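You operate a simulated robot arm through the tools that you are given. There is no shell and no other tool. Be economical: measure what you need, move in short steps, check, and stop when the job is done.

Carry out the task below with a simulated two-armed robot. There is one attempt and no reset: what you move stays moved.

JOB
Take the rag from the gap between the rigs on the work table and lay it out flat on the clear stretch of the work table.

It is judged by the outcome, as a careful person would: the job done as asked, and still so three seconds after it is handed in. It fails if anything else is knocked over, pushed out of place, dropped, spilled or broken.

ROBOT AND FRAMES
Two 7-joint arms with two-finger parallel grippers on one trunk, on a base that drives. Base frame: it is fixed to the floor where the robot stands at the start and does not move with it; the origin is under the middle of the robot, x ahead of it, y to its left, z up. Units: mm, degrees, N and s.
The left shoulder is at the start at [50, 168, 1082], the right one opposite. Places, roughly: clear stretch of the work table [600, 1000, 800]. Payload 1.57 kg a hand.
Tool frame (each hand has its own): the origin (TCP) lies between the finger pads and is the grasp point; the fingertips stand 30 mm ahead of it; z points along the fingers, y is the line along which they close. The gripper opens to 80 mm. The fingers are 17 mm wide and 12 mm thick; the gripper's body (40 by 82 mm) begins 80 mm behind the TCP.
Orientation is told as [roll, pitch, yaw] about the base's x, y, z axes, in that order, counted from this pose: with the fingers straight down and closing along the base's y, the tool's x points along the base's -x, its y along +y and its z along -z.

CONTROLS
- The arms move only by the tool arm_command. It takes "left_motion", "right_motion" or both (then of equal length, played together; a hand with none holds still); each is a list of rows, each an object of numbers (a shift or turn left out is 0, a gripper value left out holds the last): "fingers": the opening in per cent of the stroke, from 0 (shut) to 100 (fully open); "x", "y", "z": the shift along the base's x, y, z in m; "ax", "ay", "az": the turn, a rotation vector about the base's x, y, z in degrees. In form: [{"fingers": .., "x": .., "y": .., "z": .., "ax": .., "ay": .., "az": ..}, ...]. A call has 1 to 20 rows; each row shifts and turns the commanded pose from where the row before left it. Each row takes 0.2 s and may step no farther than 50 mm and 8.6 degrees from the row before; otherwise, or with a gripper value out of range, the whole call is refused. A pose out of reach is approached as far as the arm can. The call stops where the force on the tool passes 40 N (or 10 N more than at its start, if that is more) or the arm is blocked; 0.2 s more then pass. The fingers move at their own pace (about 45 mm/s each) and stop on an object; they squeeze with about 36 N. The grip force told is the motor's: it shows also when the fingers shut on nothing. Time passes only in rows, and 0.2 s behind the last, so rows that do not move let the fingers close. It gives the time, the measured TCP pose, the force on the tool (base axes), the opening and the grip force at its end, in the units of the frame above (readings bear some noise), with the torque about the TCP (base axes, N m) and any sound that the robot's microphone picked up.
- Cameras (640 x 400 px; columns grow to the right, rows downward): "scene" is now at [125.3, 23.4, 1290.2]; the picture's right is [0.25, -0.97, 0.00], its down [-0.56, -0.14, -0.82] and it looks along [0.79, 0.20, -0.58] (base axes); focal length 258 px, centre (320, 200). "left" rides on the left gripper at [72, 7, -122] in its tool frame; the picture's right is [-0.09, 1.00, 0.00], its down [-0.84, -0.08, -0.54] and it looks along [-0.54, -0.05, 0.84] (tool axes); focal length 238 px, centre (320, 200). "right" rides on the right gripper at [72, -7, -122] in its tool frame; the picture's right is [0.09, 1.00, 0.00], its down [-0.84, 0.08, -0.54] and it looks along [-0.54, 0.05, 0.84] (tool axes); focal length 238 px, centre (320, 200). There is no depth. A picture from a camera that has moved, and an enlarged one, comes with that camera's place and axes in the base frame and with its lens.
- grab_frame(camera): a new picture of that camera. No time passes.
- slide_trunk(by): slides the trunk up (or, below 0, down) by that many mm; the arms and the scene camera ride with it, the base frame stays. It gives what a move gives, with no picture.
- roll_base(legs): drives the robot by 1 to 6 legs, each [ahead, left, turn to the left] in mm, mm and degrees, along the robot's own axes; the way and the turn of a leg run together, so that a leg with both is an arc; at most 1500 mm and 180 degrees a leg. The arms and the cameras ride along, it lands a little off, and it stops where it bumps. It gives what a move gives.
- head_to(pan, tilt): turns the head with the scene camera to pan (to the left, within 80 degrees either way) and tilt (down, from -29 to 69), counted from straight ahead of the robot. It gives what a move gives.
- zoom(camera, box): a new picture of the part [left, top, right, bottom] of that camera's present view, enlarged. No time passes.
- hand_in(): hands the job in; it is judged then, once.

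Go step by step. Nothing tells you exact positions but the pictures and the camera data: compare them with the known pose of the tool, close in by small moves and look again before you grip or let go. The budget is 120 turns and 92 pictures, counting those below and the enlarged ones. Unless the task says otherwise, let go and move clear before handing in, and close with one line.

The tools are called after "Emit:" by a JSON object that holds its "name" and its "arguments". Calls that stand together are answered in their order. arm_command: Moves the arms, as the interface text tells. Its arguments: {"type":"object","properties":{"left_motion":{"type":"array"},"right_motion":{"type":"array"}},"required":[]} The other tools are called the same way: slide_trunk (by) slides the trunk up or down; roll_base (legs) drives the base; head_to (pan, tilt) turns the head that bears the scene camera; grab_frame (camera) takes a picture; zoom (camera, box) takes an enlarged picture of a part of a camera's view; hand_in () hands the job in.

At the start:

```text
t: 0.0
left_position: [470.6, 272.7, 1030.0]
left_tcp_rot: [0.0, 0.1, 0.1]
left_contact_force: [0.2, -1.1, -0.3]
left_wrist_torque: [-0.03, 0.01, 0.01]
left_width: 80.1
left_gripper_force: 0.0
right_position: [396.9, -106.6, 1038.8]
right_tcp_rot: [0.1, 0.0, 0.0]
right_contact_force: [0.0, -1.1, 0.6]
right_wrist_torque: [-0.02, -0.01, 0.0]
right_width: 80.0
right_gripper_force: 0.1
trunk travel left (down, up): [-250.0, 193.0]
robot x, y, heading: [-2.6, -2.6, 0.3]
head pan, tilt: [14.2, 35.4]
```

scene: 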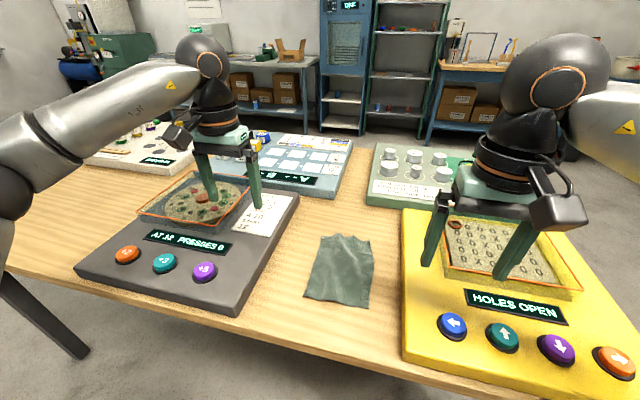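
right: 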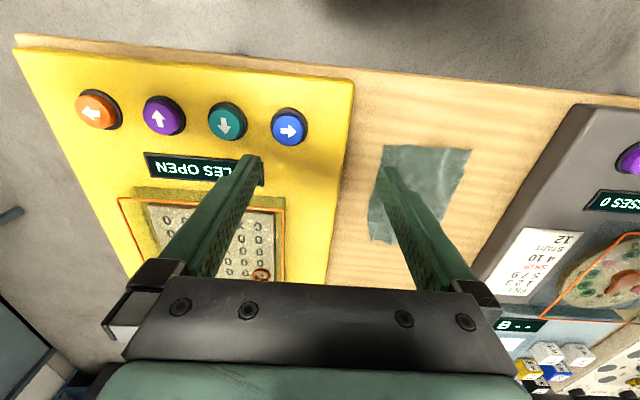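
left: 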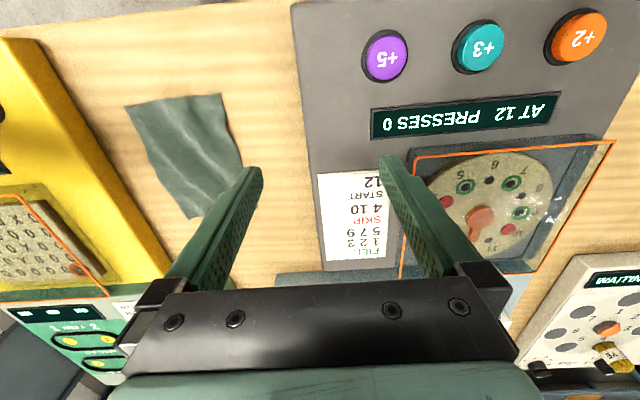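

The rag lies in the gap between the grey and yellow rigs, at about [530, 75] on a table near z 800. I'll look left towards the clear stretch first and enlarge the view of the rag.

Emit:
{"name": "zoom", "arguments": {"camera": "scene", "box": [240, 200, 440, 325]}}

Emit:
{"name": "head_to", "arguments": {"pan": 60, "tilt": 30}}

Emit:
{"name": "grab_frame", "arguments": {"camera": "scene"}}

```text
3.20 times, centred on (340, 262) of scene
camera zoom: at [125.3, 23.4, 1290.2], right [0.25, -0.97, 0.0], down [-0.56, -0.14, -0.82], along [0.79, 0.2, -0.58], focal length 827 px, centre (256, 0)
```

zoom: 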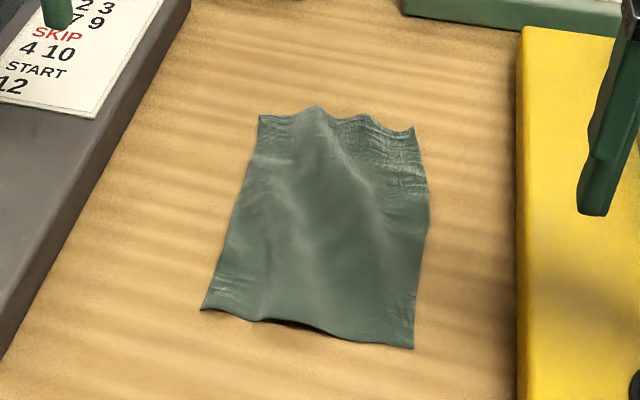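

```text
t: 1.1
left_position: [469.9, 272.5, 1028.8]
left_tcp_rot: [0.0, 0.0, 0.1]
left_contact_force: [-0.4, -0.1, -0.2]
left_wrist_torque: [0.01, 0.01, 0.01]
left_width: 80.0
left_gripper_force: 0.0
right_position: [396.5, -106.4, 1038.5]
right_tcp_rot: [0.1, 0.0, 0.0]
right_contact_force: [-0.7, 0.4, 0.0]
right_wrist_torque: [-0.03, 0.0, 0.04]
right_width: 79.8
right_gripper_force: 0.1
trunk travel left (down, up): [-250.0, 193.0]
robot x, y, heading: [-2.5, -1.1, -0.2]
head pan, tilt: [60.0, 30.0]
```

```text
87 pictures are left
camera scene: at [85.4, 80.2, 1298.6], right [0.87, -0.5, 0.0], down [-0.25, -0.43, -0.87], along [0.43, 0.75, -0.5], focal length 258 px, centre (320, 200)
```

scene: 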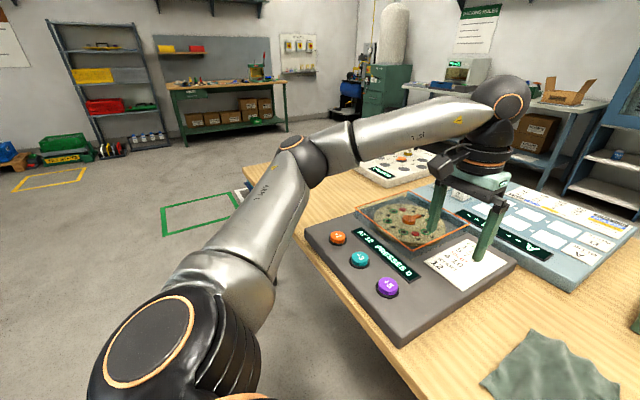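

The table continues left and looks bare around y 1000. I'll bring both hands above the near corners of the rag, turned so they close along x and fit side by side.

Emit:
{"name": "arm_command", "arguments": {"left_motion": [{"y": -0.0134, "az": -8.2, "fingers": 60}, {"y": -0.0134, "az": -8.2}, {"y": -0.0134, "az": -8.2}, {"y": -0.0134, "az": -8.2}, {"y": -0.0134, "az": -8.2}, {"y": -0.0134, "az": -8.2}, {"y": -0.0134, "az": -8.2}, {"y": -0.0134, "az": -8.2}, {"y": -0.0134, "az": -8.2}, {"y": -0.0134, "az": -8.2}, {"y": -0.0134, "az": -8.0}, {}], "right_motion": [{"x": 0.0067, "y": 0.0106, "az": 8.2, "fingers": 60}, {"x": 0.0067, "y": 0.0106, "az": 8.2}, {"x": 0.0067, "y": 0.0106, "az": 8.2}, {"x": 0.0067, "y": 0.0106, "az": 8.2}, {"x": 0.0067, "y": 0.0106, "az": 8.2}, {"x": 0.0067, "y": 0.0106, "az": 8.2}, {"x": 0.0067, "y": 0.0106, "az": 8.2}, {"x": 0.0067, "y": 0.0106, "az": 8.2}, {"x": 0.0067, "y": 0.0106, "az": 8.2}, {"x": 0.0067, "y": 0.0106, "az": 8.2}, {"x": 0.0067, "y": 0.0106, "az": 8.0}, {}]}}

Emit:
{"name": "head_to", "arguments": {"pan": 8, "tilt": 50}}

Emit:
{"name": "grab_frame", "arguments": {"camera": "scene"}}

Emit:
{"name": "grab_frame", "arguments": {"camera": "left"}}

Emit:
{"name": "grab_frame", "arguments": {"camera": "right"}}

```text
t: 3.7
left_position: [320.0, 57.2, 1016.5]
left_tcp_rot: [0.1, 0.1, -89.7]
left_contact_force: [-2.8, 23.4, 3.5]
left_wrist_torque: [-2.86, -0.28, 0.03]
left_width: 47.8
left_gripper_force: 0.0
left hand out of reach, approached as far as the arm can: row 6, 7, 8, 9, 10, 11
right_position: [341.1, -26.4, 1035.2]
right_tcp_rot: [-0.2, 0.0, 86.6]
right_contact_force: [2.3, -23.5, -3.6]
right_wrist_torque: [2.17, 0.15, 0.2]
right_width: 48.1
right_gripper_force: 0.0
right hand out of reach, approached as far as the arm can: row 8, 9, 10, 11
trunk travel left (down, up): [-250.0, 193.0]
robot x, y, heading: [0.3, -2.6, 0.1]
head pan, tilt: [60.0, 30.0]
```

```text
t: 4.9
left_position: [320.3, 56.4, 1016.3]
left_tcp_rot: [0.1, 0.1, -89.6]
left_contact_force: [-4.3, 37.5, 4.8]
left_wrist_torque: [-4.52, -0.53, 0.06]
left_width: 48.1
left_gripper_force: 0.0
right_position: [340.3, -26.5, 1035.3]
right_tcp_rot: [-0.2, 0.3, 86.4]
right_contact_force: [4.1, -37.2, -4.6]
right_wrist_torque: [3.41, 0.3, 0.3]
right_width: 48.0
right_gripper_force: 0.0
trunk travel left (down, up): [-250.0, 193.0]
robot x, y, heading: [5.7, -0.5, -0.2]
head pan, tilt: [8.0, 50.0]
```

```text
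86 pictures are left
camera scene: at [116.4, 12.7, 1269.1], right [0.14, -0.99, 0.0], down [-0.76, -0.11, -0.64], along [0.64, 0.09, -0.77], focal length 258 px, centre (320, 200)
```

scene: 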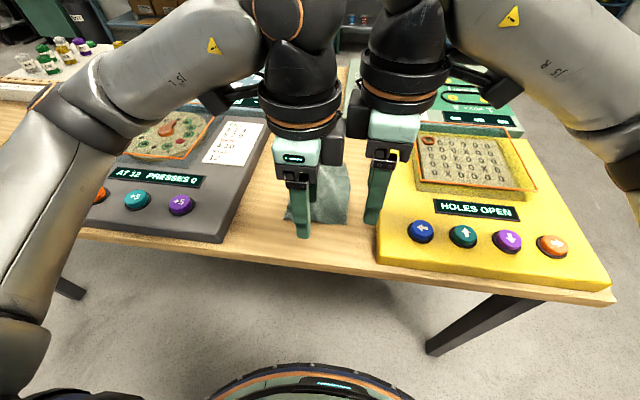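

```text
85 pictures are left
camera left: at [327.4, 128.2, 1137.6], right [1.0, -0.09, 0.0], down [-0.07, -0.84, 0.54], along [-0.05, -0.54, -0.84], focal length 238 px, centre (320, 200)
```

left: 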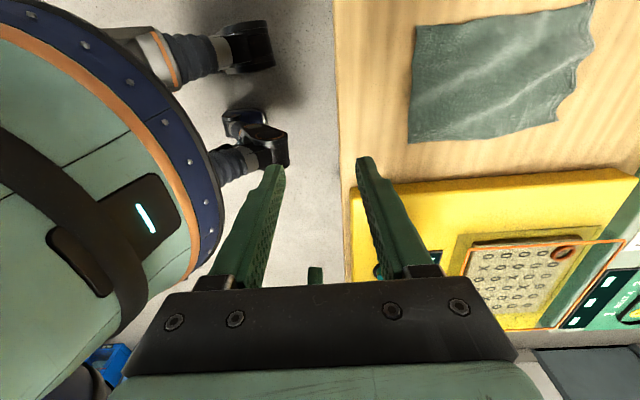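

```text
84 pictures are left
camera right: at [342.2, -96.5, 1158.8], right [-1.0, -0.03, 0.0], down [-0.03, 0.84, 0.54], along [-0.01, 0.54, -0.84], focal length 238 px, centre (320, 200)
```

right: 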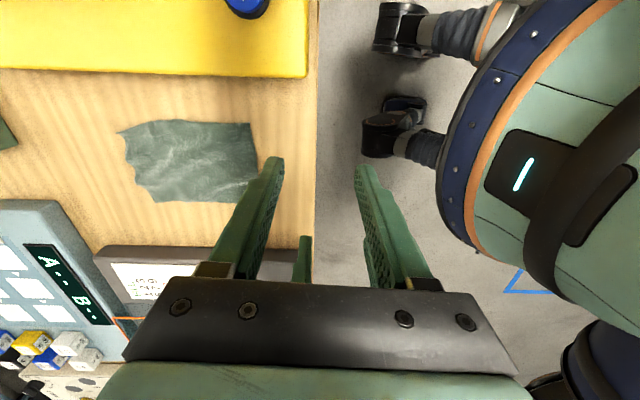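

The hands ran out of wrist travel at that yaw and are pressing on each other. I'll move them apart and go back to about 45° of yaw.

Emit:
{"name": "arm_command", "arguments": {"left_motion": [{"y": 0.03}, {"y": 0.03}, {"y": 0.01, "az": 8}, {"az": 8}, {"az": 8}, {"az": 8}, {"az": 8}, {"az": 5}, {}], "right_motion": [{"y": -0.03}, {"y": -0.03}, {"y": -0.01, "az": -8}, {"az": -8}, {"az": -8}, {"az": -8}, {"az": -8}, {"az": -5}, {}]}}

```text
t: 6.9
left_position: [301.3, 118.4, 1015.2]
left_tcp_rot: [0.0, 0.0, -44.8]
left_contact_force: [-1.2, -0.1, -0.3]
left_wrist_torque: [-0.04, 0.01, -0.02]
left_width: 47.8
left_gripper_force: 0.0
left hand out of reach, approached as far as the arm can: row 1, 2
right_position: [323.4, -88.9, 1033.4]
right_tcp_rot: [0.0, -0.1, 41.8]
right_contact_force: [0.4, 0.2, 0.2]
right_wrist_torque: [0.02, -0.02, 0.0]
right_width: 48.2
right_gripper_force: 0.1
right hand out of reach, approached as far as the arm can: row 1, 2
trunk travel left (down, up): [-250.0, 193.0]
robot x, y, heading: [-0.9, 3.4, 0.3]
head pan, tilt: [8.0, 50.0]
```

Hands are free and near 45°. Both views agree that the near corners are at about [437, 138] and [447, 0] with the table at z 800. Next I move over the corners, high enough to check.

Emit:
{"name": "arm_command", "arguments": {"left_motion": [{"x": 0.026, "fingers": 50, "z": -0.015}, {"x": 0.026, "z": -0.015}, {"x": 0.026, "z": -0.015}, {"x": 0.026, "z": -0.015}, {"x": 0.026, "z": -0.015}, {"x": 0.028, "z": -0.02, "y": 0.002}, {}], "right_motion": [{"x": 0.025, "y": 0.018, "z": -0.018, "fingers": 50, "az": 0.5}, {"x": 0.025, "y": 0.018, "z": -0.018, "az": 0.5}, {"x": 0.025, "y": 0.018, "z": -0.019, "az": 0.5}, {"x": 0.025, "y": 0.018, "z": -0.019, "az": 0.5}, {"x": 0.025, "y": 0.018, "z": -0.019, "az": 0.5}, {"x": 0.022, "y": 0.018, "z": -0.02, "az": 0.5}, {}]}}

Emit:
{"name": "grab_frame", "arguments": {"camera": "left"}}

Emit:
{"name": "grab_frame", "arguments": {"camera": "right"}}

Emit:
{"name": "grab_frame", "arguments": {"camera": "scene"}}

```text
t: 8.5
left_position: [460.8, 120.3, 918.6]
left_tcp_rot: [-0.1, -0.1, -45.0]
left_contact_force: [-1.0, 0.0, 0.0]
left_wrist_torque: [0.03, 0.0, 0.0]
left_width: 40.4
left_gripper_force: 0.0
right_position: [468.0, 18.7, 916.9]
right_tcp_rot: [-0.2, 0.0, 44.9]
right_contact_force: [0.1, -0.3, 0.0]
right_wrist_torque: [0.02, 0.01, 0.0]
right_width: 39.9
right_gripper_force: 0.0
trunk travel left (down, up): [-250.0, 193.0]
robot x, y, heading: [-3.1, -2.5, 0.2]
head pan, tilt: [8.0, 50.0]
```

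```text
83 pictures are left
camera left: at [415.4, 175.6, 1039.4], right [0.77, 0.64, 0.0], down [0.54, -0.65, 0.54], along [0.35, -0.42, -0.84], focal length 238 px, centre (320, 200)
```

left: 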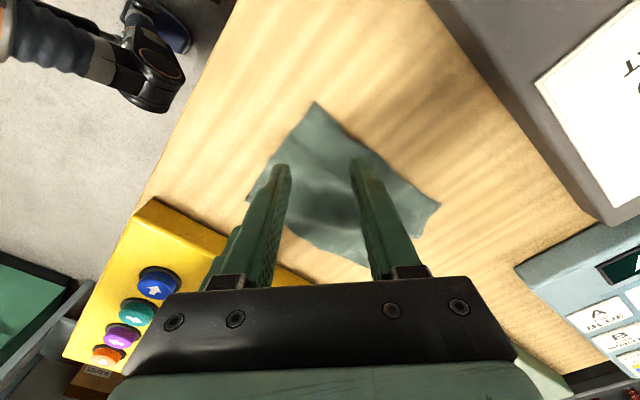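

```text
82 pictures are left
camera right: at [421.1, -34.2, 1039.9], right [-0.77, 0.64, 0.0], down [0.54, 0.65, 0.54], along [0.35, 0.42, -0.84], focal length 238 px, centre (320, 200)
```

right: 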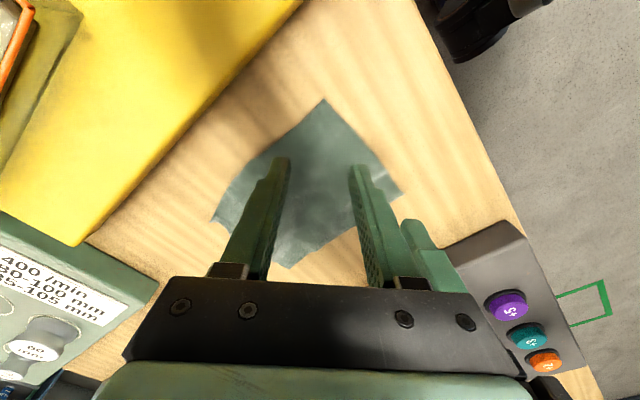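

```text
81 pictures are left
camera scene: at [116.3, 12.6, 1269.1], right [0.14, -0.99, 0.0], down [-0.76, -0.11, -0.64], along [0.64, 0.09, -0.77], focal length 258 px, centre (320, 200)
```

scene: 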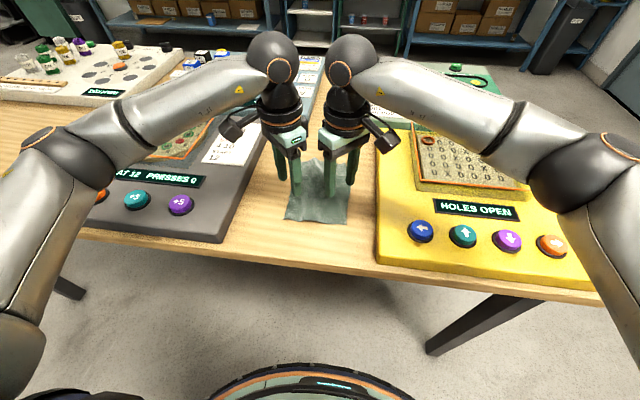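

Both grippers straddle the near corners as intended. Lowering to just above the table.

Emit:
{"name": "arm_command", "arguments": {"left_motion": [{"z": -0.02}, {"z": -0.02}, {"z": -0.02}, {"z": -0.02}, {"z": -0.002}, {}], "right_motion": [{"z": -0.02}, {"z": -0.02}, {"z": -0.02}, {"z": -0.02}, {}, {}]}}

Emit:
{"name": "grab_frame", "arguments": {"camera": "left"}}

Emit:
{"name": "grab_frame", "arguments": {"camera": "right"}}

```text
t: 9.9
left_position: [460.2, 118.9, 835.8]
left_tcp_rot: [0.1, 0.1, -44.9]
left_contact_force: [-0.1, -1.4, 0.5]
left_wrist_torque: [0.01, 0.0, -0.02]
left_width: 40.1
left_gripper_force: 0.1
right_position: [469.9, 18.9, 838.5]
right_tcp_rot: [-0.1, 0.0, 44.9]
right_contact_force: [0.3, -0.1, 1.2]
right_wrist_torque: [0.03, -0.01, -0.02]
right_width: 40.1
right_gripper_force: 0.0
trunk travel left (down, up): [-250.0, 193.0]
robot x, y, heading: [-1.3, -1.5, 0.2]
head pan, tilt: [8.0, 50.0]
```

```text
80 pictures are left
camera left: at [414.2, 173.7, 957.9], right [0.77, 0.64, 0.0], down [0.54, -0.65, 0.54], along [0.35, -0.42, -0.84], focal length 238 px, centre (320, 200)
```

left: 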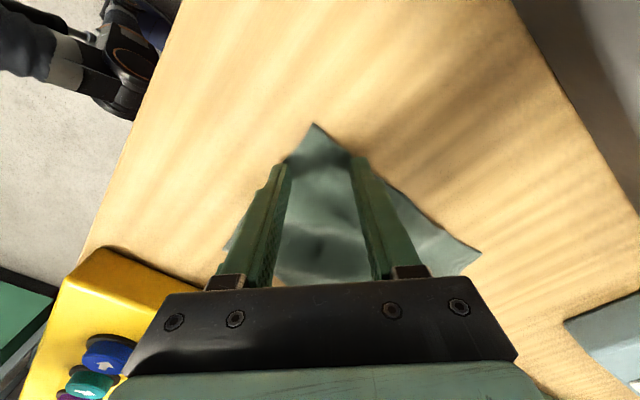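

```text
79 pictures are left
camera right: at [424.5, -35.3, 962.3], right [-0.77, 0.64, 0.0], down [0.54, 0.65, 0.54], along [0.35, 0.42, -0.84], focal length 238 px, centre (320, 200)
```

right: 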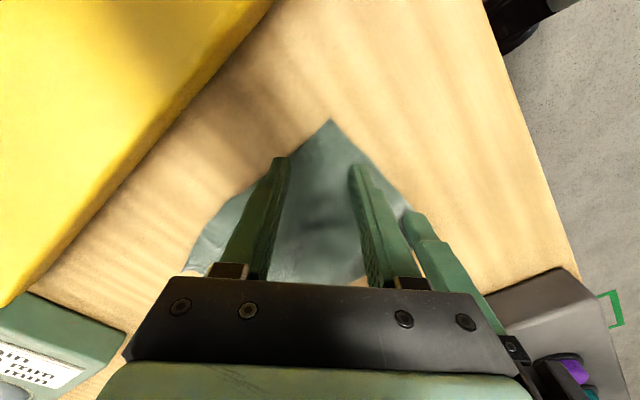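

Well placed. I'll ease down to light contact.

Emit:
{"name": "arm_command", "arguments": {"left_motion": [{"z": -0.003}, {"z": -0.002}, {}], "right_motion": [{"z": -0.005}, {"z": -0.003}, {}]}}

```text
t: 10.7
left_position: [460.0, 119.5, 833.6]
left_tcp_rot: [0.0, 0.1, -44.9]
left_contact_force: [-0.1, -0.9, -0.1]
left_wrist_torque: [0.0, 0.02, 0.01]
left_width: 39.9
left_gripper_force: 0.0
right_position: [469.9, 18.8, 832.4]
right_tcp_rot: [-0.1, 0.0, 44.9]
right_contact_force: [-0.6, -0.6, 0.1]
right_wrist_torque: [-0.02, -0.01, 0.0]
right_width: 40.1
right_gripper_force: 0.1
trunk travel left (down, up): [-250.0, 193.0]
robot x, y, heading: [1.0, -1.3, 0.1]
head pan, tilt: [8.0, 50.0]
```

Emit:
{"name": "arm_command", "arguments": {"left_motion": [{"z": -0.003}, {"z": -0.002}, {}], "right_motion": [{"z": -0.003}, {"z": -0.001}, {}]}}

```text
t: 11.5
left_position: [460.2, 118.6, 830.3]
left_tcp_rot: [0.0, -0.4, -45.0]
left_contact_force: [-1.6, 1.0, 22.6]
left_wrist_torque: [-0.12, 0.19, -0.02]
left_width: 40.2
left_gripper_force: 0.0
right_position: [469.1, 19.0, 830.5]
right_tcp_rot: [-0.3, -0.4, 44.8]
right_contact_force: [4.6, 1.2, 18.2]
right_wrist_torque: [0.21, 0.11, -0.07]
right_width: 39.1
right_gripper_force: 0.0
trunk travel left (down, up): [-250.0, 193.0]
robot x, y, heading: [-6.8, 0.5, 0.3]
head pan, tilt: [8.0, 50.0]
```

Contact is at about 20 N on each hand. Closing the fingers now.

Emit:
{"name": "arm_command", "arguments": {"left_motion": [{"fingers": 0}, {}, {}, {}, {}], "right_motion": [{"fingers": 0}, {}, {}, {}, {}]}}

Emit:
{"name": "grab_frame", "arguments": {"camera": "left"}}

Emit:
{"name": "grab_frame", "arguments": {"camera": "right"}}

```text
t: 12.7
left_position: [458.9, 117.8, 833.0]
left_tcp_rot: [0.1, -0.5, -45.0]
left_contact_force: [0.0, -12.9, 23.4]
left_wrist_torque: [-0.39, 0.07, -0.01]
left_width: 2.9
left_gripper_force: 24.0
right_position: [467.6, 21.2, 832.1]
right_tcp_rot: [0.1, -0.5, 45.0]
right_contact_force: [-2.9, 15.3, 23.1]
right_wrist_torque: [0.42, 0.17, -0.09]
right_width: 2.7
right_gripper_force: 23.8
trunk travel left (down, up): [-250.0, 193.0]
robot x, y, heading: [3.3, 0.1, -0.1]
head pan, tilt: [8.0, 50.0]
```

```text
78 pictures are left
camera left: at [412.3, 174.0, 952.2], right [0.77, 0.64, 0.0], down [0.53, -0.64, 0.55], along [0.35, -0.42, -0.84], focal length 238 px, centre (320, 200)
```

left: 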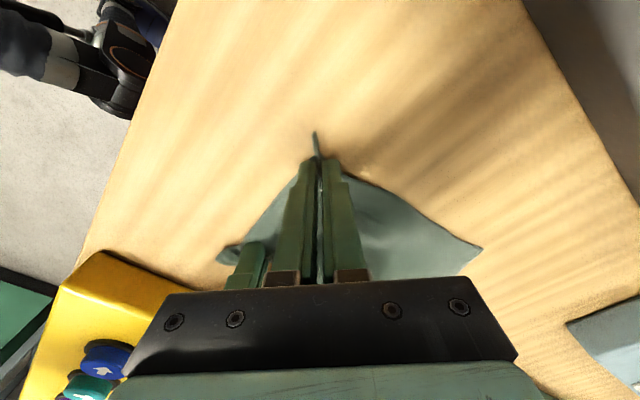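

```text
77 pictures are left
camera right: at [421.1, -34.3, 953.7], right [-0.77, 0.64, 0.0], down [0.53, 0.64, 0.55], along [0.35, 0.42, -0.84], focal length 238 px, centre (320, 200)
```

right: 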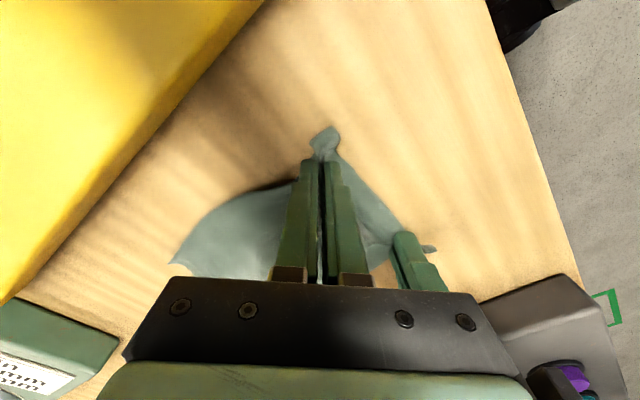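

Both corners are pinched. I'll ease the tension a little, lift slowly and check.

Emit:
{"name": "arm_command", "arguments": {"left_motion": [{"y": -0.002, "z": 0.01}, {"z": 0.015}, {"z": 0.015}, {"z": 0.02}, {"z": 0.02}, {"z": 0.02}, {}], "right_motion": [{"y": 0.002, "z": 0.01}, {"z": 0.015}, {"z": 0.015}, {"z": 0.02}, {"z": 0.02}, {"z": 0.02}, {}]}}

Emit:
{"name": "grab_frame", "arguments": {"camera": "scene"}}

```text
t: 14.3
left_position: [460.3, 118.9, 927.6]
left_tcp_rot: [0.0, 0.0, -44.9]
left_contact_force: [1.2, -7.9, 0.2]
left_wrist_torque: [-0.25, -0.04, 0.08]
left_width: 3.1
left_gripper_force: 24.2
right_position: [470.1, 21.8, 928.8]
right_tcp_rot: [-0.1, -0.2, 45.0]
right_contact_force: [-1.2, 7.2, -0.3]
right_wrist_torque: [0.26, 0.02, -0.03]
right_width: 2.3
right_gripper_force: 23.7
trunk travel left (down, up): [-250.0, 193.0]
robot x, y, heading: [-3.1, 0.0, -0.2]
head pan, tilt: [8.0, 50.0]
```

```text
76 pictures are left
camera scene: at [116.4, 12.6, 1269.0], right [0.14, -0.99, 0.0], down [-0.76, -0.11, -0.64], along [0.64, 0.09, -0.77], focal length 258 px, centre (320, 200)
```

scene: 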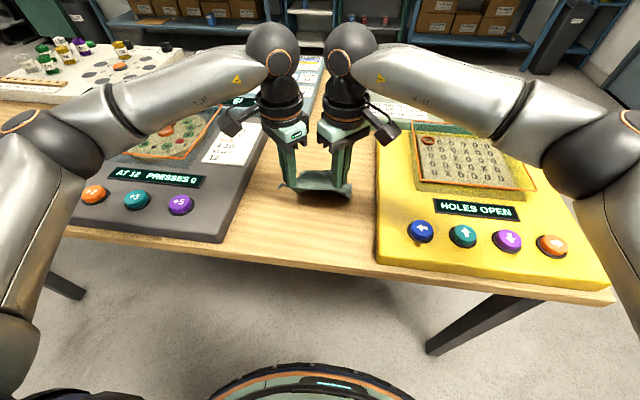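

The rag hangs taut between the hands. I'll raise the trunk to clear everything.

Emit:
{"name": "slide_trunk", "arguments": {"by": 185}}

Emit:
{"name": "grab_frame", "arguments": {"camera": "scene"}}

```text
t: 16.4
left_position: [461.0, 119.0, 1113.0]
left_tcp_rot: [0.1, -0.1, -44.8]
left_contact_force: [0.4, -6.0, 0.3]
left_wrist_torque: [-0.21, 0.0, -0.03]
left_width: 2.9
left_gripper_force: 24.6
right_position: [471.4, 22.2, 1112.8]
right_tcp_rot: [-0.1, -0.1, 45.0]
right_contact_force: [-0.4, 7.5, 0.0]
right_wrist_torque: [0.22, 0.05, 0.01]
right_width: 2.7
right_gripper_force: 23.9
trunk travel left (down, up): [-435.0, 8.0]
robot x, y, heading: [-2.9, 0.4, -0.0]
head pan, tilt: [8.0, 50.0]
```

```text
75 pictures are left
camera scene: at [116.5, 12.6, 1454.0], right [0.14, -0.99, 0.0], down [-0.76, -0.11, -0.64], along [0.64, 0.09, -0.77], focal length 258 px, centre (320, 200)
```

scene: 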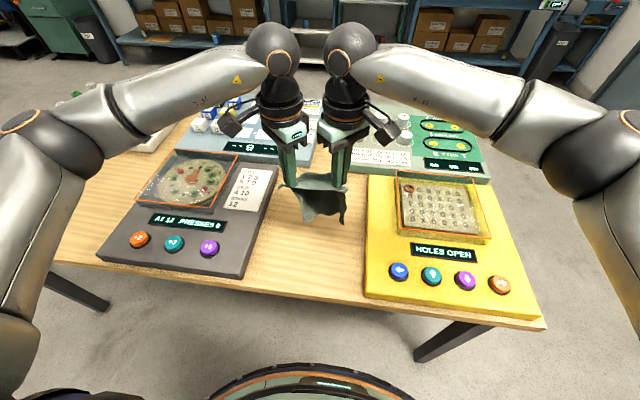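

Carrying it left: the floor is clear, so I drive 930 mm left along the table, backing off a little first.

Emit:
{"name": "roll_base", "arguments": {"legs": [[-60, 0, 0], [0, 930, 0]]}}

Emit:
{"name": "grab_frame", "arguments": {"camera": "scene"}}

```text
t: 21.8
left_position: [414.5, 1033.1, 1113.2]
left_tcp_rot: [-0.1, 0.0, -46.5]
left_contact_force: [1.2, -5.2, 1.0]
left_wrist_torque: [-0.21, 0.0, 0.0]
left_width: 3.1
left_gripper_force: 24.0
right_position: [420.7, 934.9, 1113.3]
right_tcp_rot: [-0.1, 0.0, 43.5]
right_contact_force: [-0.3, 7.1, 0.5]
right_wrist_torque: [0.22, 0.05, -0.01]
right_width: 2.2
right_gripper_force: 24.0
trunk travel left (down, up): [-435.0, 8.0]
robot x, y, heading: [-48.4, 927.7, -1.6]
head pan, tilt: [8.0, 50.0]
```

```text
74 pictures are left
camera scene: at [67.2, 935.4, 1454.0], right [0.11, -0.99, 0.0], down [-0.76, -0.09, -0.64], along [0.64, 0.07, -0.77], focal length 258 px, centre (320, 200)
```

scene: 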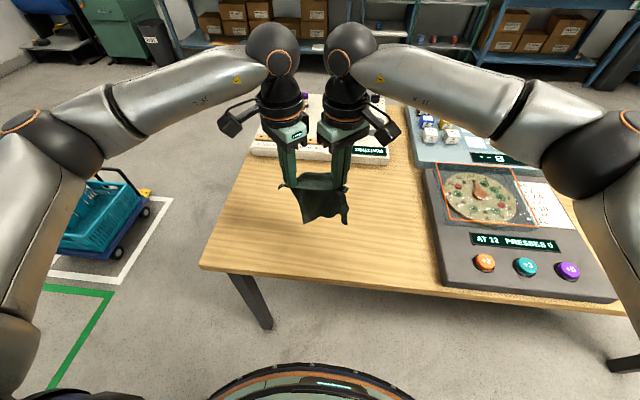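

The stretch is bare here, about x 360–800 and y 650–1290. I'll close up to the table, square the heading and lower the trunk until the hem is near the surface.

Emit:
{"name": "roll_base", "arguments": {"legs": [[58, 0, 1.6]]}}

Emit:
{"name": "slide_trunk", "arguments": {"by": -80}}

Emit:
{"name": "arm_command", "arguments": {"left_motion": [{"x": 0.02}, {"x": 0.02}, {"x": 0.02}, {"x": 0.02}, {"x": 0.02}, {"x": 0.02}, {}, {}], "right_motion": [{"x": 0.02}, {"x": 0.02}, {"x": 0.02}, {"x": 0.02}, {"x": 0.02}, {"x": 0.012}, {}, {}]}}

Emit:
{"name": "grab_frame", "arguments": {"camera": "scene"}}

Emit:
{"name": "grab_frame", "arguments": {"camera": "left"}}

```text
t: 22.8
left_position: [468.0, 1045.2, 1111.3]
left_tcp_rot: [-0.1, 0.0, -44.8]
left_contact_force: [1.0, -5.1, -0.8]
left_wrist_torque: [-0.14, 0.01, 0.03]
left_width: 3.0
left_gripper_force: 24.0
right_position: [478.2, 949.0, 1112.4]
right_tcp_rot: [0.1, 0.0, 45.2]
right_contact_force: [-0.2, 4.7, -0.5]
right_wrist_torque: [0.15, 0.03, -0.02]
right_width: 2.1
right_gripper_force: 24.4
trunk travel left (down, up): [-435.0, 8.0]
robot x, y, heading: [5.4, 921.5, 0.2]
head pan, tilt: [8.0, 50.0]
```

```text
t: 23.9
left_position: [468.1, 1044.9, 1032.6]
left_tcp_rot: [-0.1, -0.1, -44.8]
left_contact_force: [0.4, -4.0, 0.1]
left_wrist_torque: [-0.14, 0.0, -0.03]
left_width: 2.9
left_gripper_force: 24.2
right_position: [478.2, 949.3, 1033.2]
right_tcp_rot: [0.1, -0.1, 45.2]
right_contact_force: [-0.7, 4.9, 0.0]
right_wrist_torque: [0.15, 0.02, -0.02]
right_width: 2.3
right_gripper_force: 22.9
trunk travel left (down, up): [-355.0, 88.0]
robot x, y, heading: [8.7, 921.1, 0.3]
head pan, tilt: [8.0, 50.0]
```

```text
t: 25.7
left_position: [516.9, 1042.9, 1031.6]
left_tcp_rot: [-0.2, 0.0, -44.8]
left_contact_force: [0.7, -4.0, -0.2]
left_wrist_torque: [-0.12, 0.0, 0.02]
left_width: 3.1
left_gripper_force: 24.5
left hand out of reach, approached as far as the arm can: row 3, 4, 5, 6
right_position: [538.5, 949.4, 1033.3]
right_tcp_rot: [-0.1, -0.1, 45.2]
right_contact_force: [-0.5, 4.5, 0.0]
right_wrist_torque: [0.15, 0.03, 0.01]
right_width: 2.5
right_gripper_force: 23.6
right hand out of reach, approached as far as the arm can: row 4, 5, 6
trunk travel left (down, up): [-355.0, 88.0]
robot x, y, heading: [10.5, 925.8, 0.2]
head pan, tilt: [8.0, 50.0]
```

```text
73 pictures are left
camera scene: at [124.8, 937.8, 1374.0], right [0.14, -0.99, 0.0], down [-0.76, -0.11, -0.64], along [0.64, 0.09, -0.77], focal length 258 px, centre (320, 200)
```

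scene: 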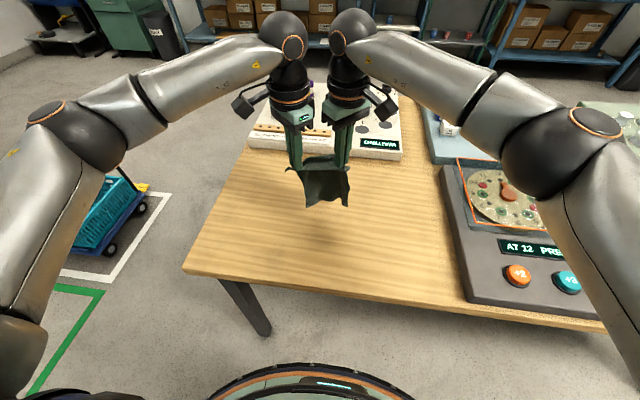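

```text
72 pictures are left
camera left: at [471.6, 1098.4, 1153.0], right [0.77, 0.64, 0.0], down [0.54, -0.64, 0.54], along [0.35, -0.42, -0.84], focal length 238 px, centre (320, 200)
```

left: 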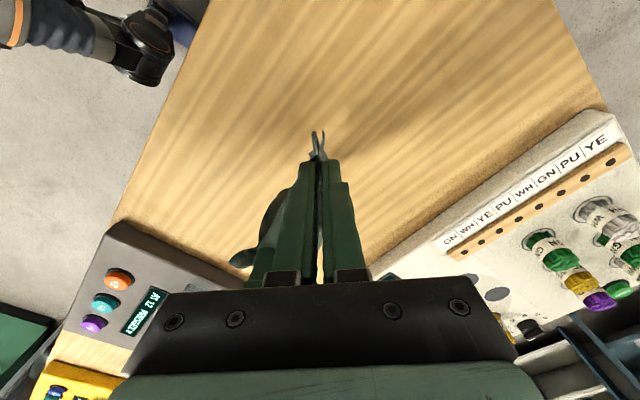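

The arms only reach x≈520 this high relative to the shoulders. Raising the trunk and lowering the arms by the same amount should give more reach.

Emit:
{"name": "slide_trunk", "arguments": {"by": 86}}

Emit:
{"name": "arm_command", "arguments": {"left_motion": [{"x": 0.002, "z": -0.02}, {"x": 0.002, "z": -0.02}, {"x": 0.002, "z": -0.02}, {"x": 0.002, "z": -0.02}, {"x": 0.002, "z": -0.006}, {}], "right_motion": [{"z": -0.02}, {"z": -0.02}, {"z": -0.02}, {"z": -0.02}, {"z": -0.008}, {}]}}

Emit:
{"name": "arm_command", "arguments": {"left_motion": [{"x": 0.02}, {"x": 0.02}, {"x": 0.02}, {"x": 0.02}, {}], "right_motion": [{"x": 0.017}, {"x": 0.017}, {"x": 0.017}, {"x": 0.017}, {}]}}

Emit:
{"name": "grab_frame", "arguments": {"camera": "scene"}}

```text
t: 26.9
left_position: [517.5, 1043.6, 1117.2]
left_tcp_rot: [0.0, -0.1, -44.7]
left_contact_force: [1.8, -4.6, -0.4]
left_wrist_torque: [-0.18, -0.06, 0.01]
left_width: 2.8
left_gripper_force: 24.1
right_position: [539.1, 948.4, 1118.6]
right_tcp_rot: [-0.1, -0.1, 45.1]
right_contact_force: [-1.2, 5.1, -0.1]
right_wrist_torque: [0.15, 0.03, 0.01]
right_width: 2.3
right_gripper_force: 24.2
trunk travel left (down, up): [-441.0, 2.0]
robot x, y, heading: [10.6, 925.0, 0.4]
head pan, tilt: [8.0, 50.0]
```

```text
t: 28.4
left_position: [523.9, 1043.6, 1035.7]
left_tcp_rot: [-0.1, -0.1, -44.8]
left_contact_force: [0.5, -4.1, 0.8]
left_wrist_torque: [-0.14, -0.02, 0.03]
left_width: 3.0
left_gripper_force: 23.9
left hand out of reach, approached as far as the arm can: row 5
right_position: [538.4, 948.5, 1032.4]
right_tcp_rot: [-0.1, -0.1, 45.1]
right_contact_force: [-0.1, 3.6, -0.3]
right_wrist_torque: [0.14, 0.02, -0.01]
right_width: 2.3
right_gripper_force: 23.5
trunk travel left (down, up): [-441.0, 2.0]
robot x, y, heading: [10.8, 925.7, 0.1]
head pan, tilt: [8.0, 50.0]
```

```text
t: 29.6
left_position: [525.6, 1043.3, 1034.6]
left_tcp_rot: [-0.2, -0.2, -44.7]
left_contact_force: [0.1, -3.5, 0.0]
left_wrist_torque: [-0.14, 0.02, 0.01]
left_width: 2.9
left_gripper_force: 24.5
left hand out of reach, approached as far as the arm can: row 1, 2, 3, 4
right_position: [538.4, 949.2, 1031.7]
right_tcp_rot: [-0.1, 0.0, 45.1]
right_contact_force: [-1.1, 3.6, -0.8]
right_wrist_torque: [0.11, 0.02, 0.01]
right_width: 2.4
right_gripper_force: 23.9
right hand out of reach, approached as far as the arm can: row 1, 2, 3, 4
trunk travel left (down, up): [-441.0, 2.0]
robot x, y, heading: [7.3, 920.7, 0.3]
head pan, tilt: [8.0, 50.0]
```

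```text
71 pictures are left
camera scene: at [124.8, 937.8, 1460.0], right [0.14, -0.99, 0.0], down [-0.76, -0.11, -0.64], along [0.64, 0.09, -0.77], focal length 258 px, centre (320, 200)
```

scene: 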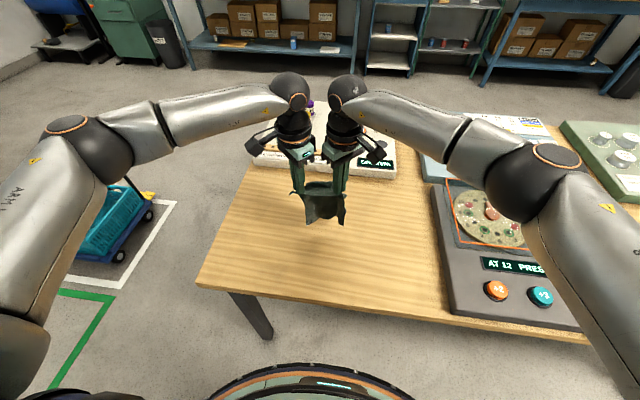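

The reach limit is wrist-related, so I'll bring the base 75 mm closer instead, which leaves clearance to the table edge.

Emit:
{"name": "roll_base", "arguments": {"legs": [[75, 0, 0]]}}

Emit:
{"name": "grab_frame", "arguments": {"camera": "scene"}}

Emit:
{"name": "grab_frame", "arguments": {"camera": "right"}}

```text
t: 30.6
left_position: [601.5, 1043.1, 1034.0]
left_tcp_rot: [-0.2, 0.0, -44.9]
left_contact_force: [0.6, -3.9, -0.2]
left_wrist_torque: [-0.11, 0.01, 0.03]
left_width: 3.0
left_gripper_force: 24.6
right_position: [613.9, 948.6, 1030.8]
right_tcp_rot: [-0.1, -0.1, 45.1]
right_contact_force: [0.3, 3.1, 0.1]
right_wrist_torque: [0.14, 0.02, -0.01]
right_width: 2.2
right_gripper_force: 24.0
trunk travel left (down, up): [-441.0, 2.0]
robot x, y, heading: [82.8, 923.5, 0.2]
head pan, tilt: [8.0, 50.0]
```

```text
70 pictures are left
camera scene: at [201.3, 937.9, 1459.9], right [0.14, -0.99, 0.0], down [-0.76, -0.11, -0.64], along [0.64, 0.09, -0.77], focal length 258 px, centre (320, 200)
```

scene: 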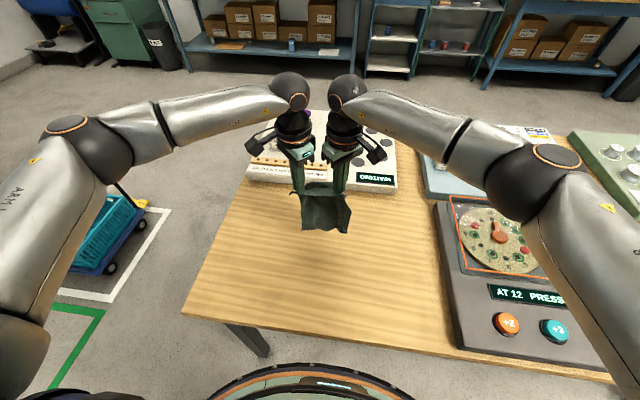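

```text
69 pictures are left
camera right: at [568.3, 894.2, 1154.1], right [-0.77, 0.64, 0.0], down [0.54, 0.65, 0.54], along [0.35, 0.42, -0.84], focal length 238 px, centre (320, 200)
```

right: 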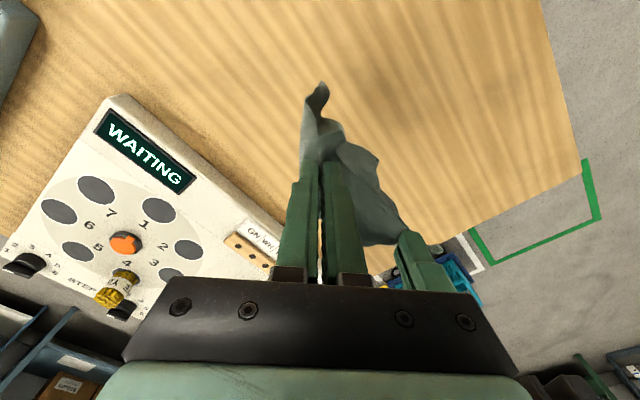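

The hem hangs almost straight down, just above the table. I'll touch it down and draw the hands back toward the robot while lowering, so the rag lays out ahead of them.

Emit:
{"name": "arm_command", "arguments": {"left_motion": [{"z": -0.015}, {"z": -0.015}, {"z": -0.005, "x": -0.02}, {"z": -0.005, "x": -0.02}, {"z": -0.01, "x": -0.02}, {"z": -0.01, "x": -0.02}, {"z": -0.015, "x": -0.018}, {}], "right_motion": [{"z": -0.015}, {"z": -0.015}, {"z": -0.005, "x": -0.02}, {"z": -0.005, "x": -0.02}, {"z": -0.01, "x": -0.02}, {"z": -0.01, "x": -0.02}, {"z": -0.015, "x": -0.018}, {}]}}

Emit:
{"name": "grab_frame", "arguments": {"camera": "scene"}}

Emit:
{"name": "grab_frame", "arguments": {"camera": "left"}}

```text
t: 32.4
left_position: [501.5, 1043.3, 959.3]
left_tcp_rot: [-0.1, -0.1, -44.8]
left_contact_force: [0.2, -2.6, 0.2]
left_wrist_torque: [-0.09, 0.0, 0.01]
left_width: 3.0
left_gripper_force: 23.9
right_position: [514.9, 949.5, 957.7]
right_tcp_rot: [-0.1, -0.1, 45.2]
right_contact_force: [-0.7, 2.3, -1.1]
right_wrist_torque: [0.05, 0.01, -0.03]
right_width: 2.3
right_gripper_force: 23.4
trunk travel left (down, up): [-441.0, 2.0]
robot x, y, heading: [85.7, 926.0, 0.2]
head pan, tilt: [8.0, 50.0]
```

```text
68 pictures are left
camera scene: at [200.4, 937.8, 1460.0], right [0.14, -0.99, 0.0], down [-0.76, -0.11, -0.64], along [0.64, 0.09, -0.77], focal length 258 px, centre (320, 200)
```

scene: 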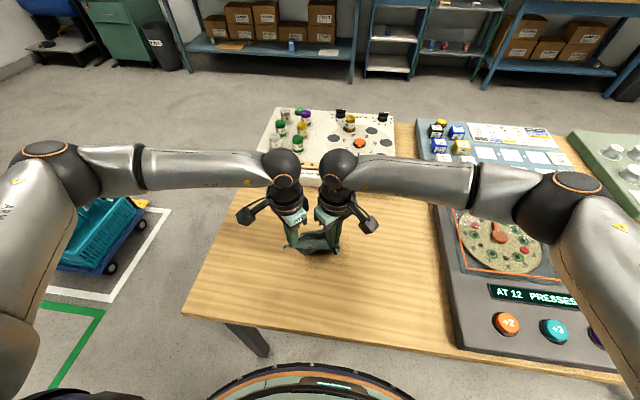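

```text
67 pictures are left
camera left: at [456.2, 1099.1, 1080.0], right [0.77, 0.64, 0.0], down [0.54, -0.64, 0.54], along [0.35, -0.42, -0.84], focal length 238 px, centre (320, 200)
```

left: 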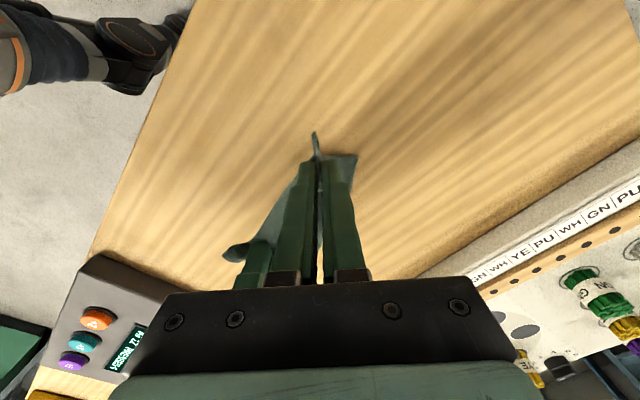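

The hem touched at about x 567, which would put the rag rather near the table edge. I'll lift again, tilt the fingers forward for more reach and retry farther in.

Emit:
{"name": "arm_command", "arguments": {"left_motion": [{"z": 0.03}, {"z": 0.03}, {"z": 0.015, "ay": -8}, {"ay": -8}, {"ay": -8}, {"x": 0.03}, {"x": 0.03}, {"x": 0.03}, {"x": 0.03}, {"x": 0.03}, {"x": 0.02}, {}], "right_motion": [{"z": 0.03}, {"z": 0.03}, {"z": 0.015, "ay": -8}, {"ay": -8}, {"ay": -8}, {"x": 0.03}, {"x": 0.03}, {"x": 0.03}, {"x": 0.03}, {"x": 0.03}, {"x": 0.02}, {}]}}

Emit:
{"name": "grab_frame", "arguments": {"camera": "scene"}}

```text
t: 35.0
left_position: [672.7, 1040.9, 1034.9]
left_tcp_rot: [17.4, -16.9, -47.4]
left_contact_force: [-0.5, -3.9, -1.5]
left_wrist_torque: [-0.12, 0.0, -0.03]
left_width: 2.7
left_gripper_force: 24.1
right_position: [684.9, 946.1, 1032.1]
right_tcp_rot: [-17.6, -16.8, 47.8]
right_contact_force: [-0.6, 3.9, 0.8]
right_wrist_torque: [0.13, 0.04, -0.02]
right_width: 2.4
right_gripper_force: 24.0
trunk travel left (down, up): [-441.0, 2.0]
robot x, y, heading: [83.9, 923.7, 0.0]
head pan, tilt: [8.0, 50.0]
```

```text
66 pictures are left
camera scene: at [200.2, 937.8, 1460.1], right [0.14, -0.99, 0.0], down [-0.76, -0.11, -0.64], along [0.64, 0.09, -0.77], focal length 258 px, centre (320, 200)
```

scene: 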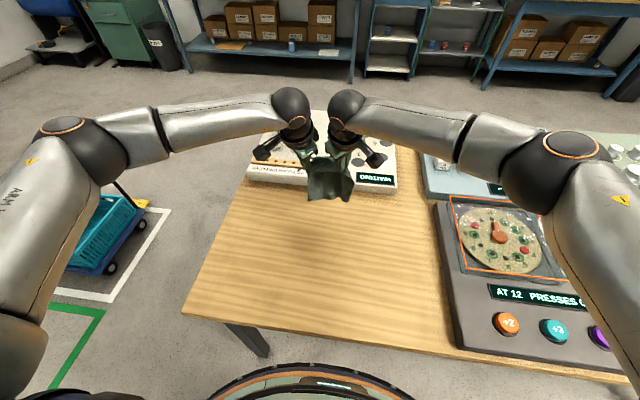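

That gains about 70 mm. Now repeating the lay-down, more slowly, untilting as I go.

Emit:
{"name": "arm_command", "arguments": {"left_motion": [{}, {"z": -0.015}, {"z": -0.015}, {"z": -0.01, "x": -0.01}, {"z": -0.008, "x": -0.015}, {"z": -0.008, "x": -0.015}, {"z": -0.01, "x": -0.015}, {"z": -0.01, "x": -0.015}, {"z": -0.012, "x": -0.015}, {"z": -0.012, "x": -0.015}, {"z": -0.015, "x": -0.015, "ay": 8}, {}], "right_motion": [{}, {"z": -0.015}, {"z": -0.015}, {"z": -0.01, "x": -0.01}, {"z": -0.008, "x": -0.015}, {"z": -0.008, "x": -0.015}, {"z": -0.01, "x": -0.015}, {"z": -0.01, "x": -0.015}, {"z": -0.012, "x": -0.015}, {"z": -0.012, "x": -0.015}, {"z": -0.015, "x": -0.015, "ay": 8}, {}]}}

Emit:
{"name": "grab_frame", "arguments": {"camera": "scene"}}

Emit:
{"name": "grab_frame", "arguments": {"camera": "left"}}

```text
t: 37.6
left_position: [557.6, 1043.1, 919.9]
left_tcp_rot: [11.3, -11.3, -46.1]
left_contact_force: [0.5, -1.6, -0.2]
left_wrist_torque: [-0.08, 0.01, -0.01]
left_width: 3.3
left_gripper_force: 24.1
right_position: [570.9, 948.7, 915.2]
right_tcp_rot: [-11.4, -11.2, 46.3]
right_contact_force: [-0.5, 1.5, 1.8]
right_wrist_torque: [0.05, -0.01, 0.02]
right_width: 2.4
right_gripper_force: 23.7
trunk travel left (down, up): [-441.0, 2.0]
robot x, y, heading: [87.1, 923.6, 0.2]
head pan, tilt: [8.0, 50.0]
```

```text
65 pictures are left
camera scene: at [200.0, 937.9, 1460.1], right [0.14, -0.99, 0.0], down [-0.76, -0.11, -0.64], along [0.64, 0.09, -0.77], focal length 258 px, centre (320, 200)
```

scene: 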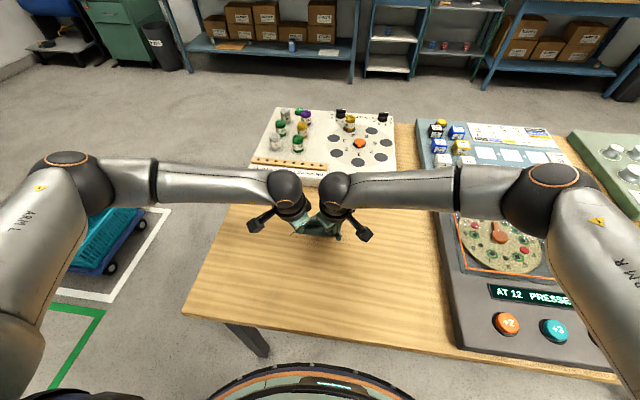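

```text
64 pictures are left
camera left: at [479.9, 1099.1, 1024.7], right [0.74, 0.64, 0.21], down [0.37, -0.64, 0.67], along [0.57, -0.42, -0.71], focal length 238 px, centre (320, 200)
```

left: 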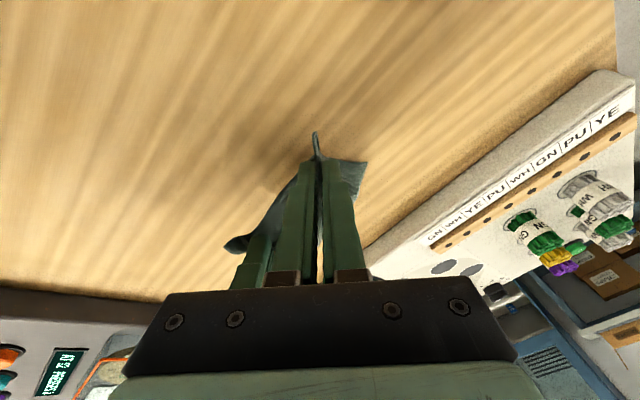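

The hem is down at about x 669 and staying put. I'll continue back and down to near the surface.

Emit:
{"name": "arm_command", "arguments": {"left_motion": [{"z": -0.014, "x": -0.015, "ay": 8}, {"z": -0.014, "x": -0.013, "ay": 8}, {"z": -0.014, "x": -0.012}, {"z": -0.014, "x": -0.01}, {"z": -0.014, "x": -0.008}, {"z": -0.008, "x": -0.006}, {}], "right_motion": [{"z": -0.013, "x": -0.015, "ay": 8}, {"z": -0.013, "x": -0.013, "ay": 8}, {"z": -0.013, "x": -0.012}, {"z": -0.013, "x": -0.01}, {"z": -0.013, "x": -0.008}, {"z": -0.008, "x": -0.006}, {}]}}

Emit:
{"name": "grab_frame", "arguments": {"camera": "scene"}}

Emit:
{"name": "grab_frame", "arguments": {"camera": "left"}}

Emit:
{"name": "grab_frame", "arguments": {"camera": "right"}}

```text
t: 39.2
left_position: [493.7, 1042.3, 841.5]
left_tcp_rot: [-0.1, -0.1, -44.7]
left_contact_force: [0.5, -1.6, -0.1]
left_wrist_torque: [-0.09, -0.03, 0.01]
left_width: 3.1
left_gripper_force: 23.9
right_position: [505.9, 947.5, 843.8]
right_tcp_rot: [0.0, -0.1, 45.1]
right_contact_force: [-0.8, 2.8, 0.1]
right_wrist_torque: [0.05, -0.01, 0.01]
right_width: 2.1
right_gripper_force: 23.4
trunk travel left (down, up): [-441.0, 2.0]
robot x, y, heading: [84.5, 926.5, 0.4]
head pan, tilt: [8.0, 50.0]
```

```text
63 pictures are left
camera scene: at [200.3, 937.9, 1460.0], right [0.14, -0.99, 0.0], down [-0.76, -0.11, -0.64], along [0.64, 0.09, -0.77], focal length 258 px, centre (320, 200)
```

scene: 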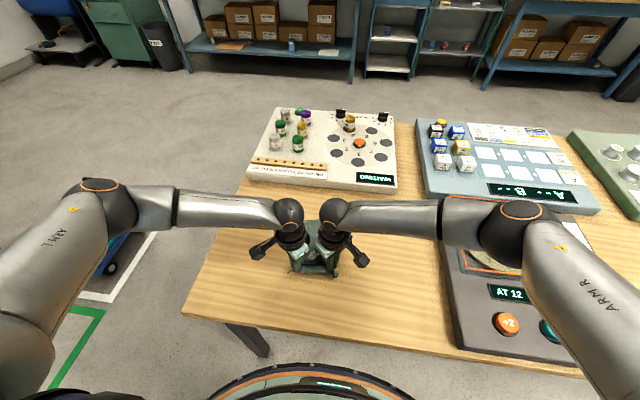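

```text
62 pictures are left
camera left: at [448.1, 1098.0, 963.4], right [0.77, 0.64, 0.0], down [0.54, -0.64, 0.54], along [0.35, -0.42, -0.84], focal length 238 px, centre (320, 200)
```

left: 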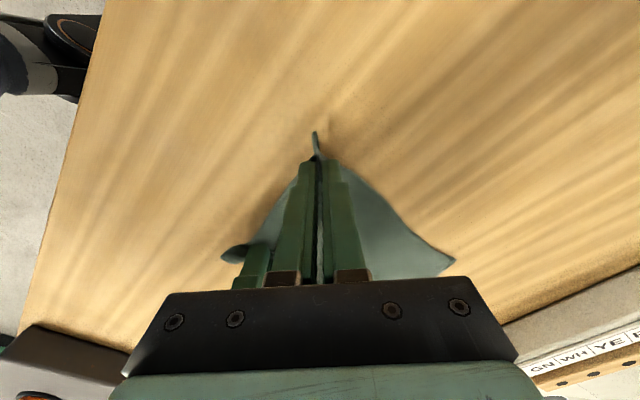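

```text
61 pictures are left
camera right: at [460.8, 893.4, 966.0], right [-0.77, 0.64, 0.0], down [0.53, 0.65, 0.54], along [0.35, 0.42, -0.84], focal length 238 px, centre (320, 200)
```

right: 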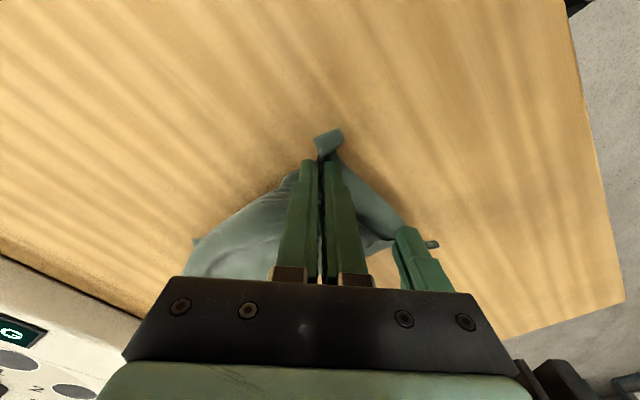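

Nearly laid: the left side is at full length, while the right side has about 30 mm of slack. I'll lower the rest and pull the right hand back more, with a slight outward stretch.

Emit:
{"name": "arm_command", "arguments": {"left_motion": [{"z": -0.003}, {"z": -0.003}, {"x": -0.004}, {"x": -0.004, "y": 0.002}, {}], "right_motion": [{"z": -0.005, "x": -0.008}, {"z": -0.004, "x": -0.008}, {"x": -0.008}, {"x": -0.008, "y": -0.002}, {}]}}

Emit:
{"name": "grab_frame", "arguments": {"camera": "left"}}

Emit:
{"name": "grab_frame", "arguments": {"camera": "right"}}

```text
t: 40.4
left_position: [486.2, 1045.4, 836.4]
left_tcp_rot: [-0.1, -0.1, -44.9]
left_contact_force: [-0.8, -5.5, 0.3]
left_wrist_torque: [-0.15, 0.01, -0.01]
left_width: 3.0
left_gripper_force: 23.8
right_position: [476.7, 948.1, 835.1]
right_tcp_rot: [0.0, -0.2, 45.1]
right_contact_force: [0.9, 4.3, 0.7]
right_wrist_torque: [0.12, -0.06, -0.05]
right_width: 2.3
right_gripper_force: 24.1
trunk travel left (down, up): [-441.0, 2.0]
robot x, y, heading: [83.9, 927.5, 0.0]
head pan, tilt: [8.0, 50.0]
```

```text
60 pictures are left
camera left: at [439.5, 1099.5, 957.2], right [0.77, 0.64, 0.0], down [0.54, -0.64, 0.54], along [0.35, -0.42, -0.84], focal length 238 px, centre (320, 200)
```

left: 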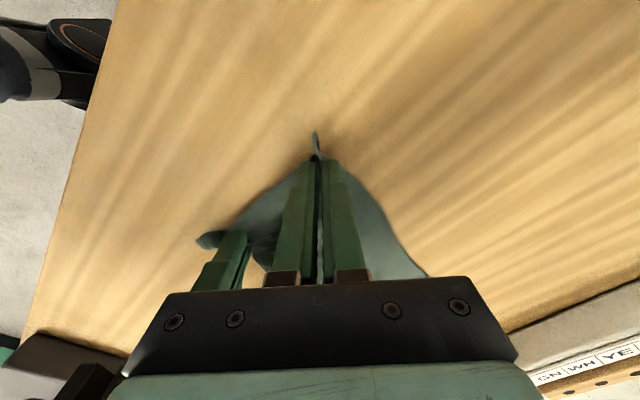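

```text
59 pictures are left
camera right: at [429.6, 893.3, 957.9], right [-0.77, 0.64, 0.0], down [0.53, 0.65, 0.55], along [0.35, 0.42, -0.84], focal length 238 px, centre (320, 200)
```

right: 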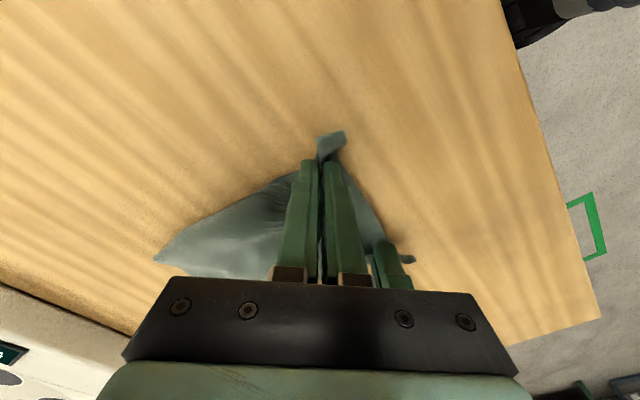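

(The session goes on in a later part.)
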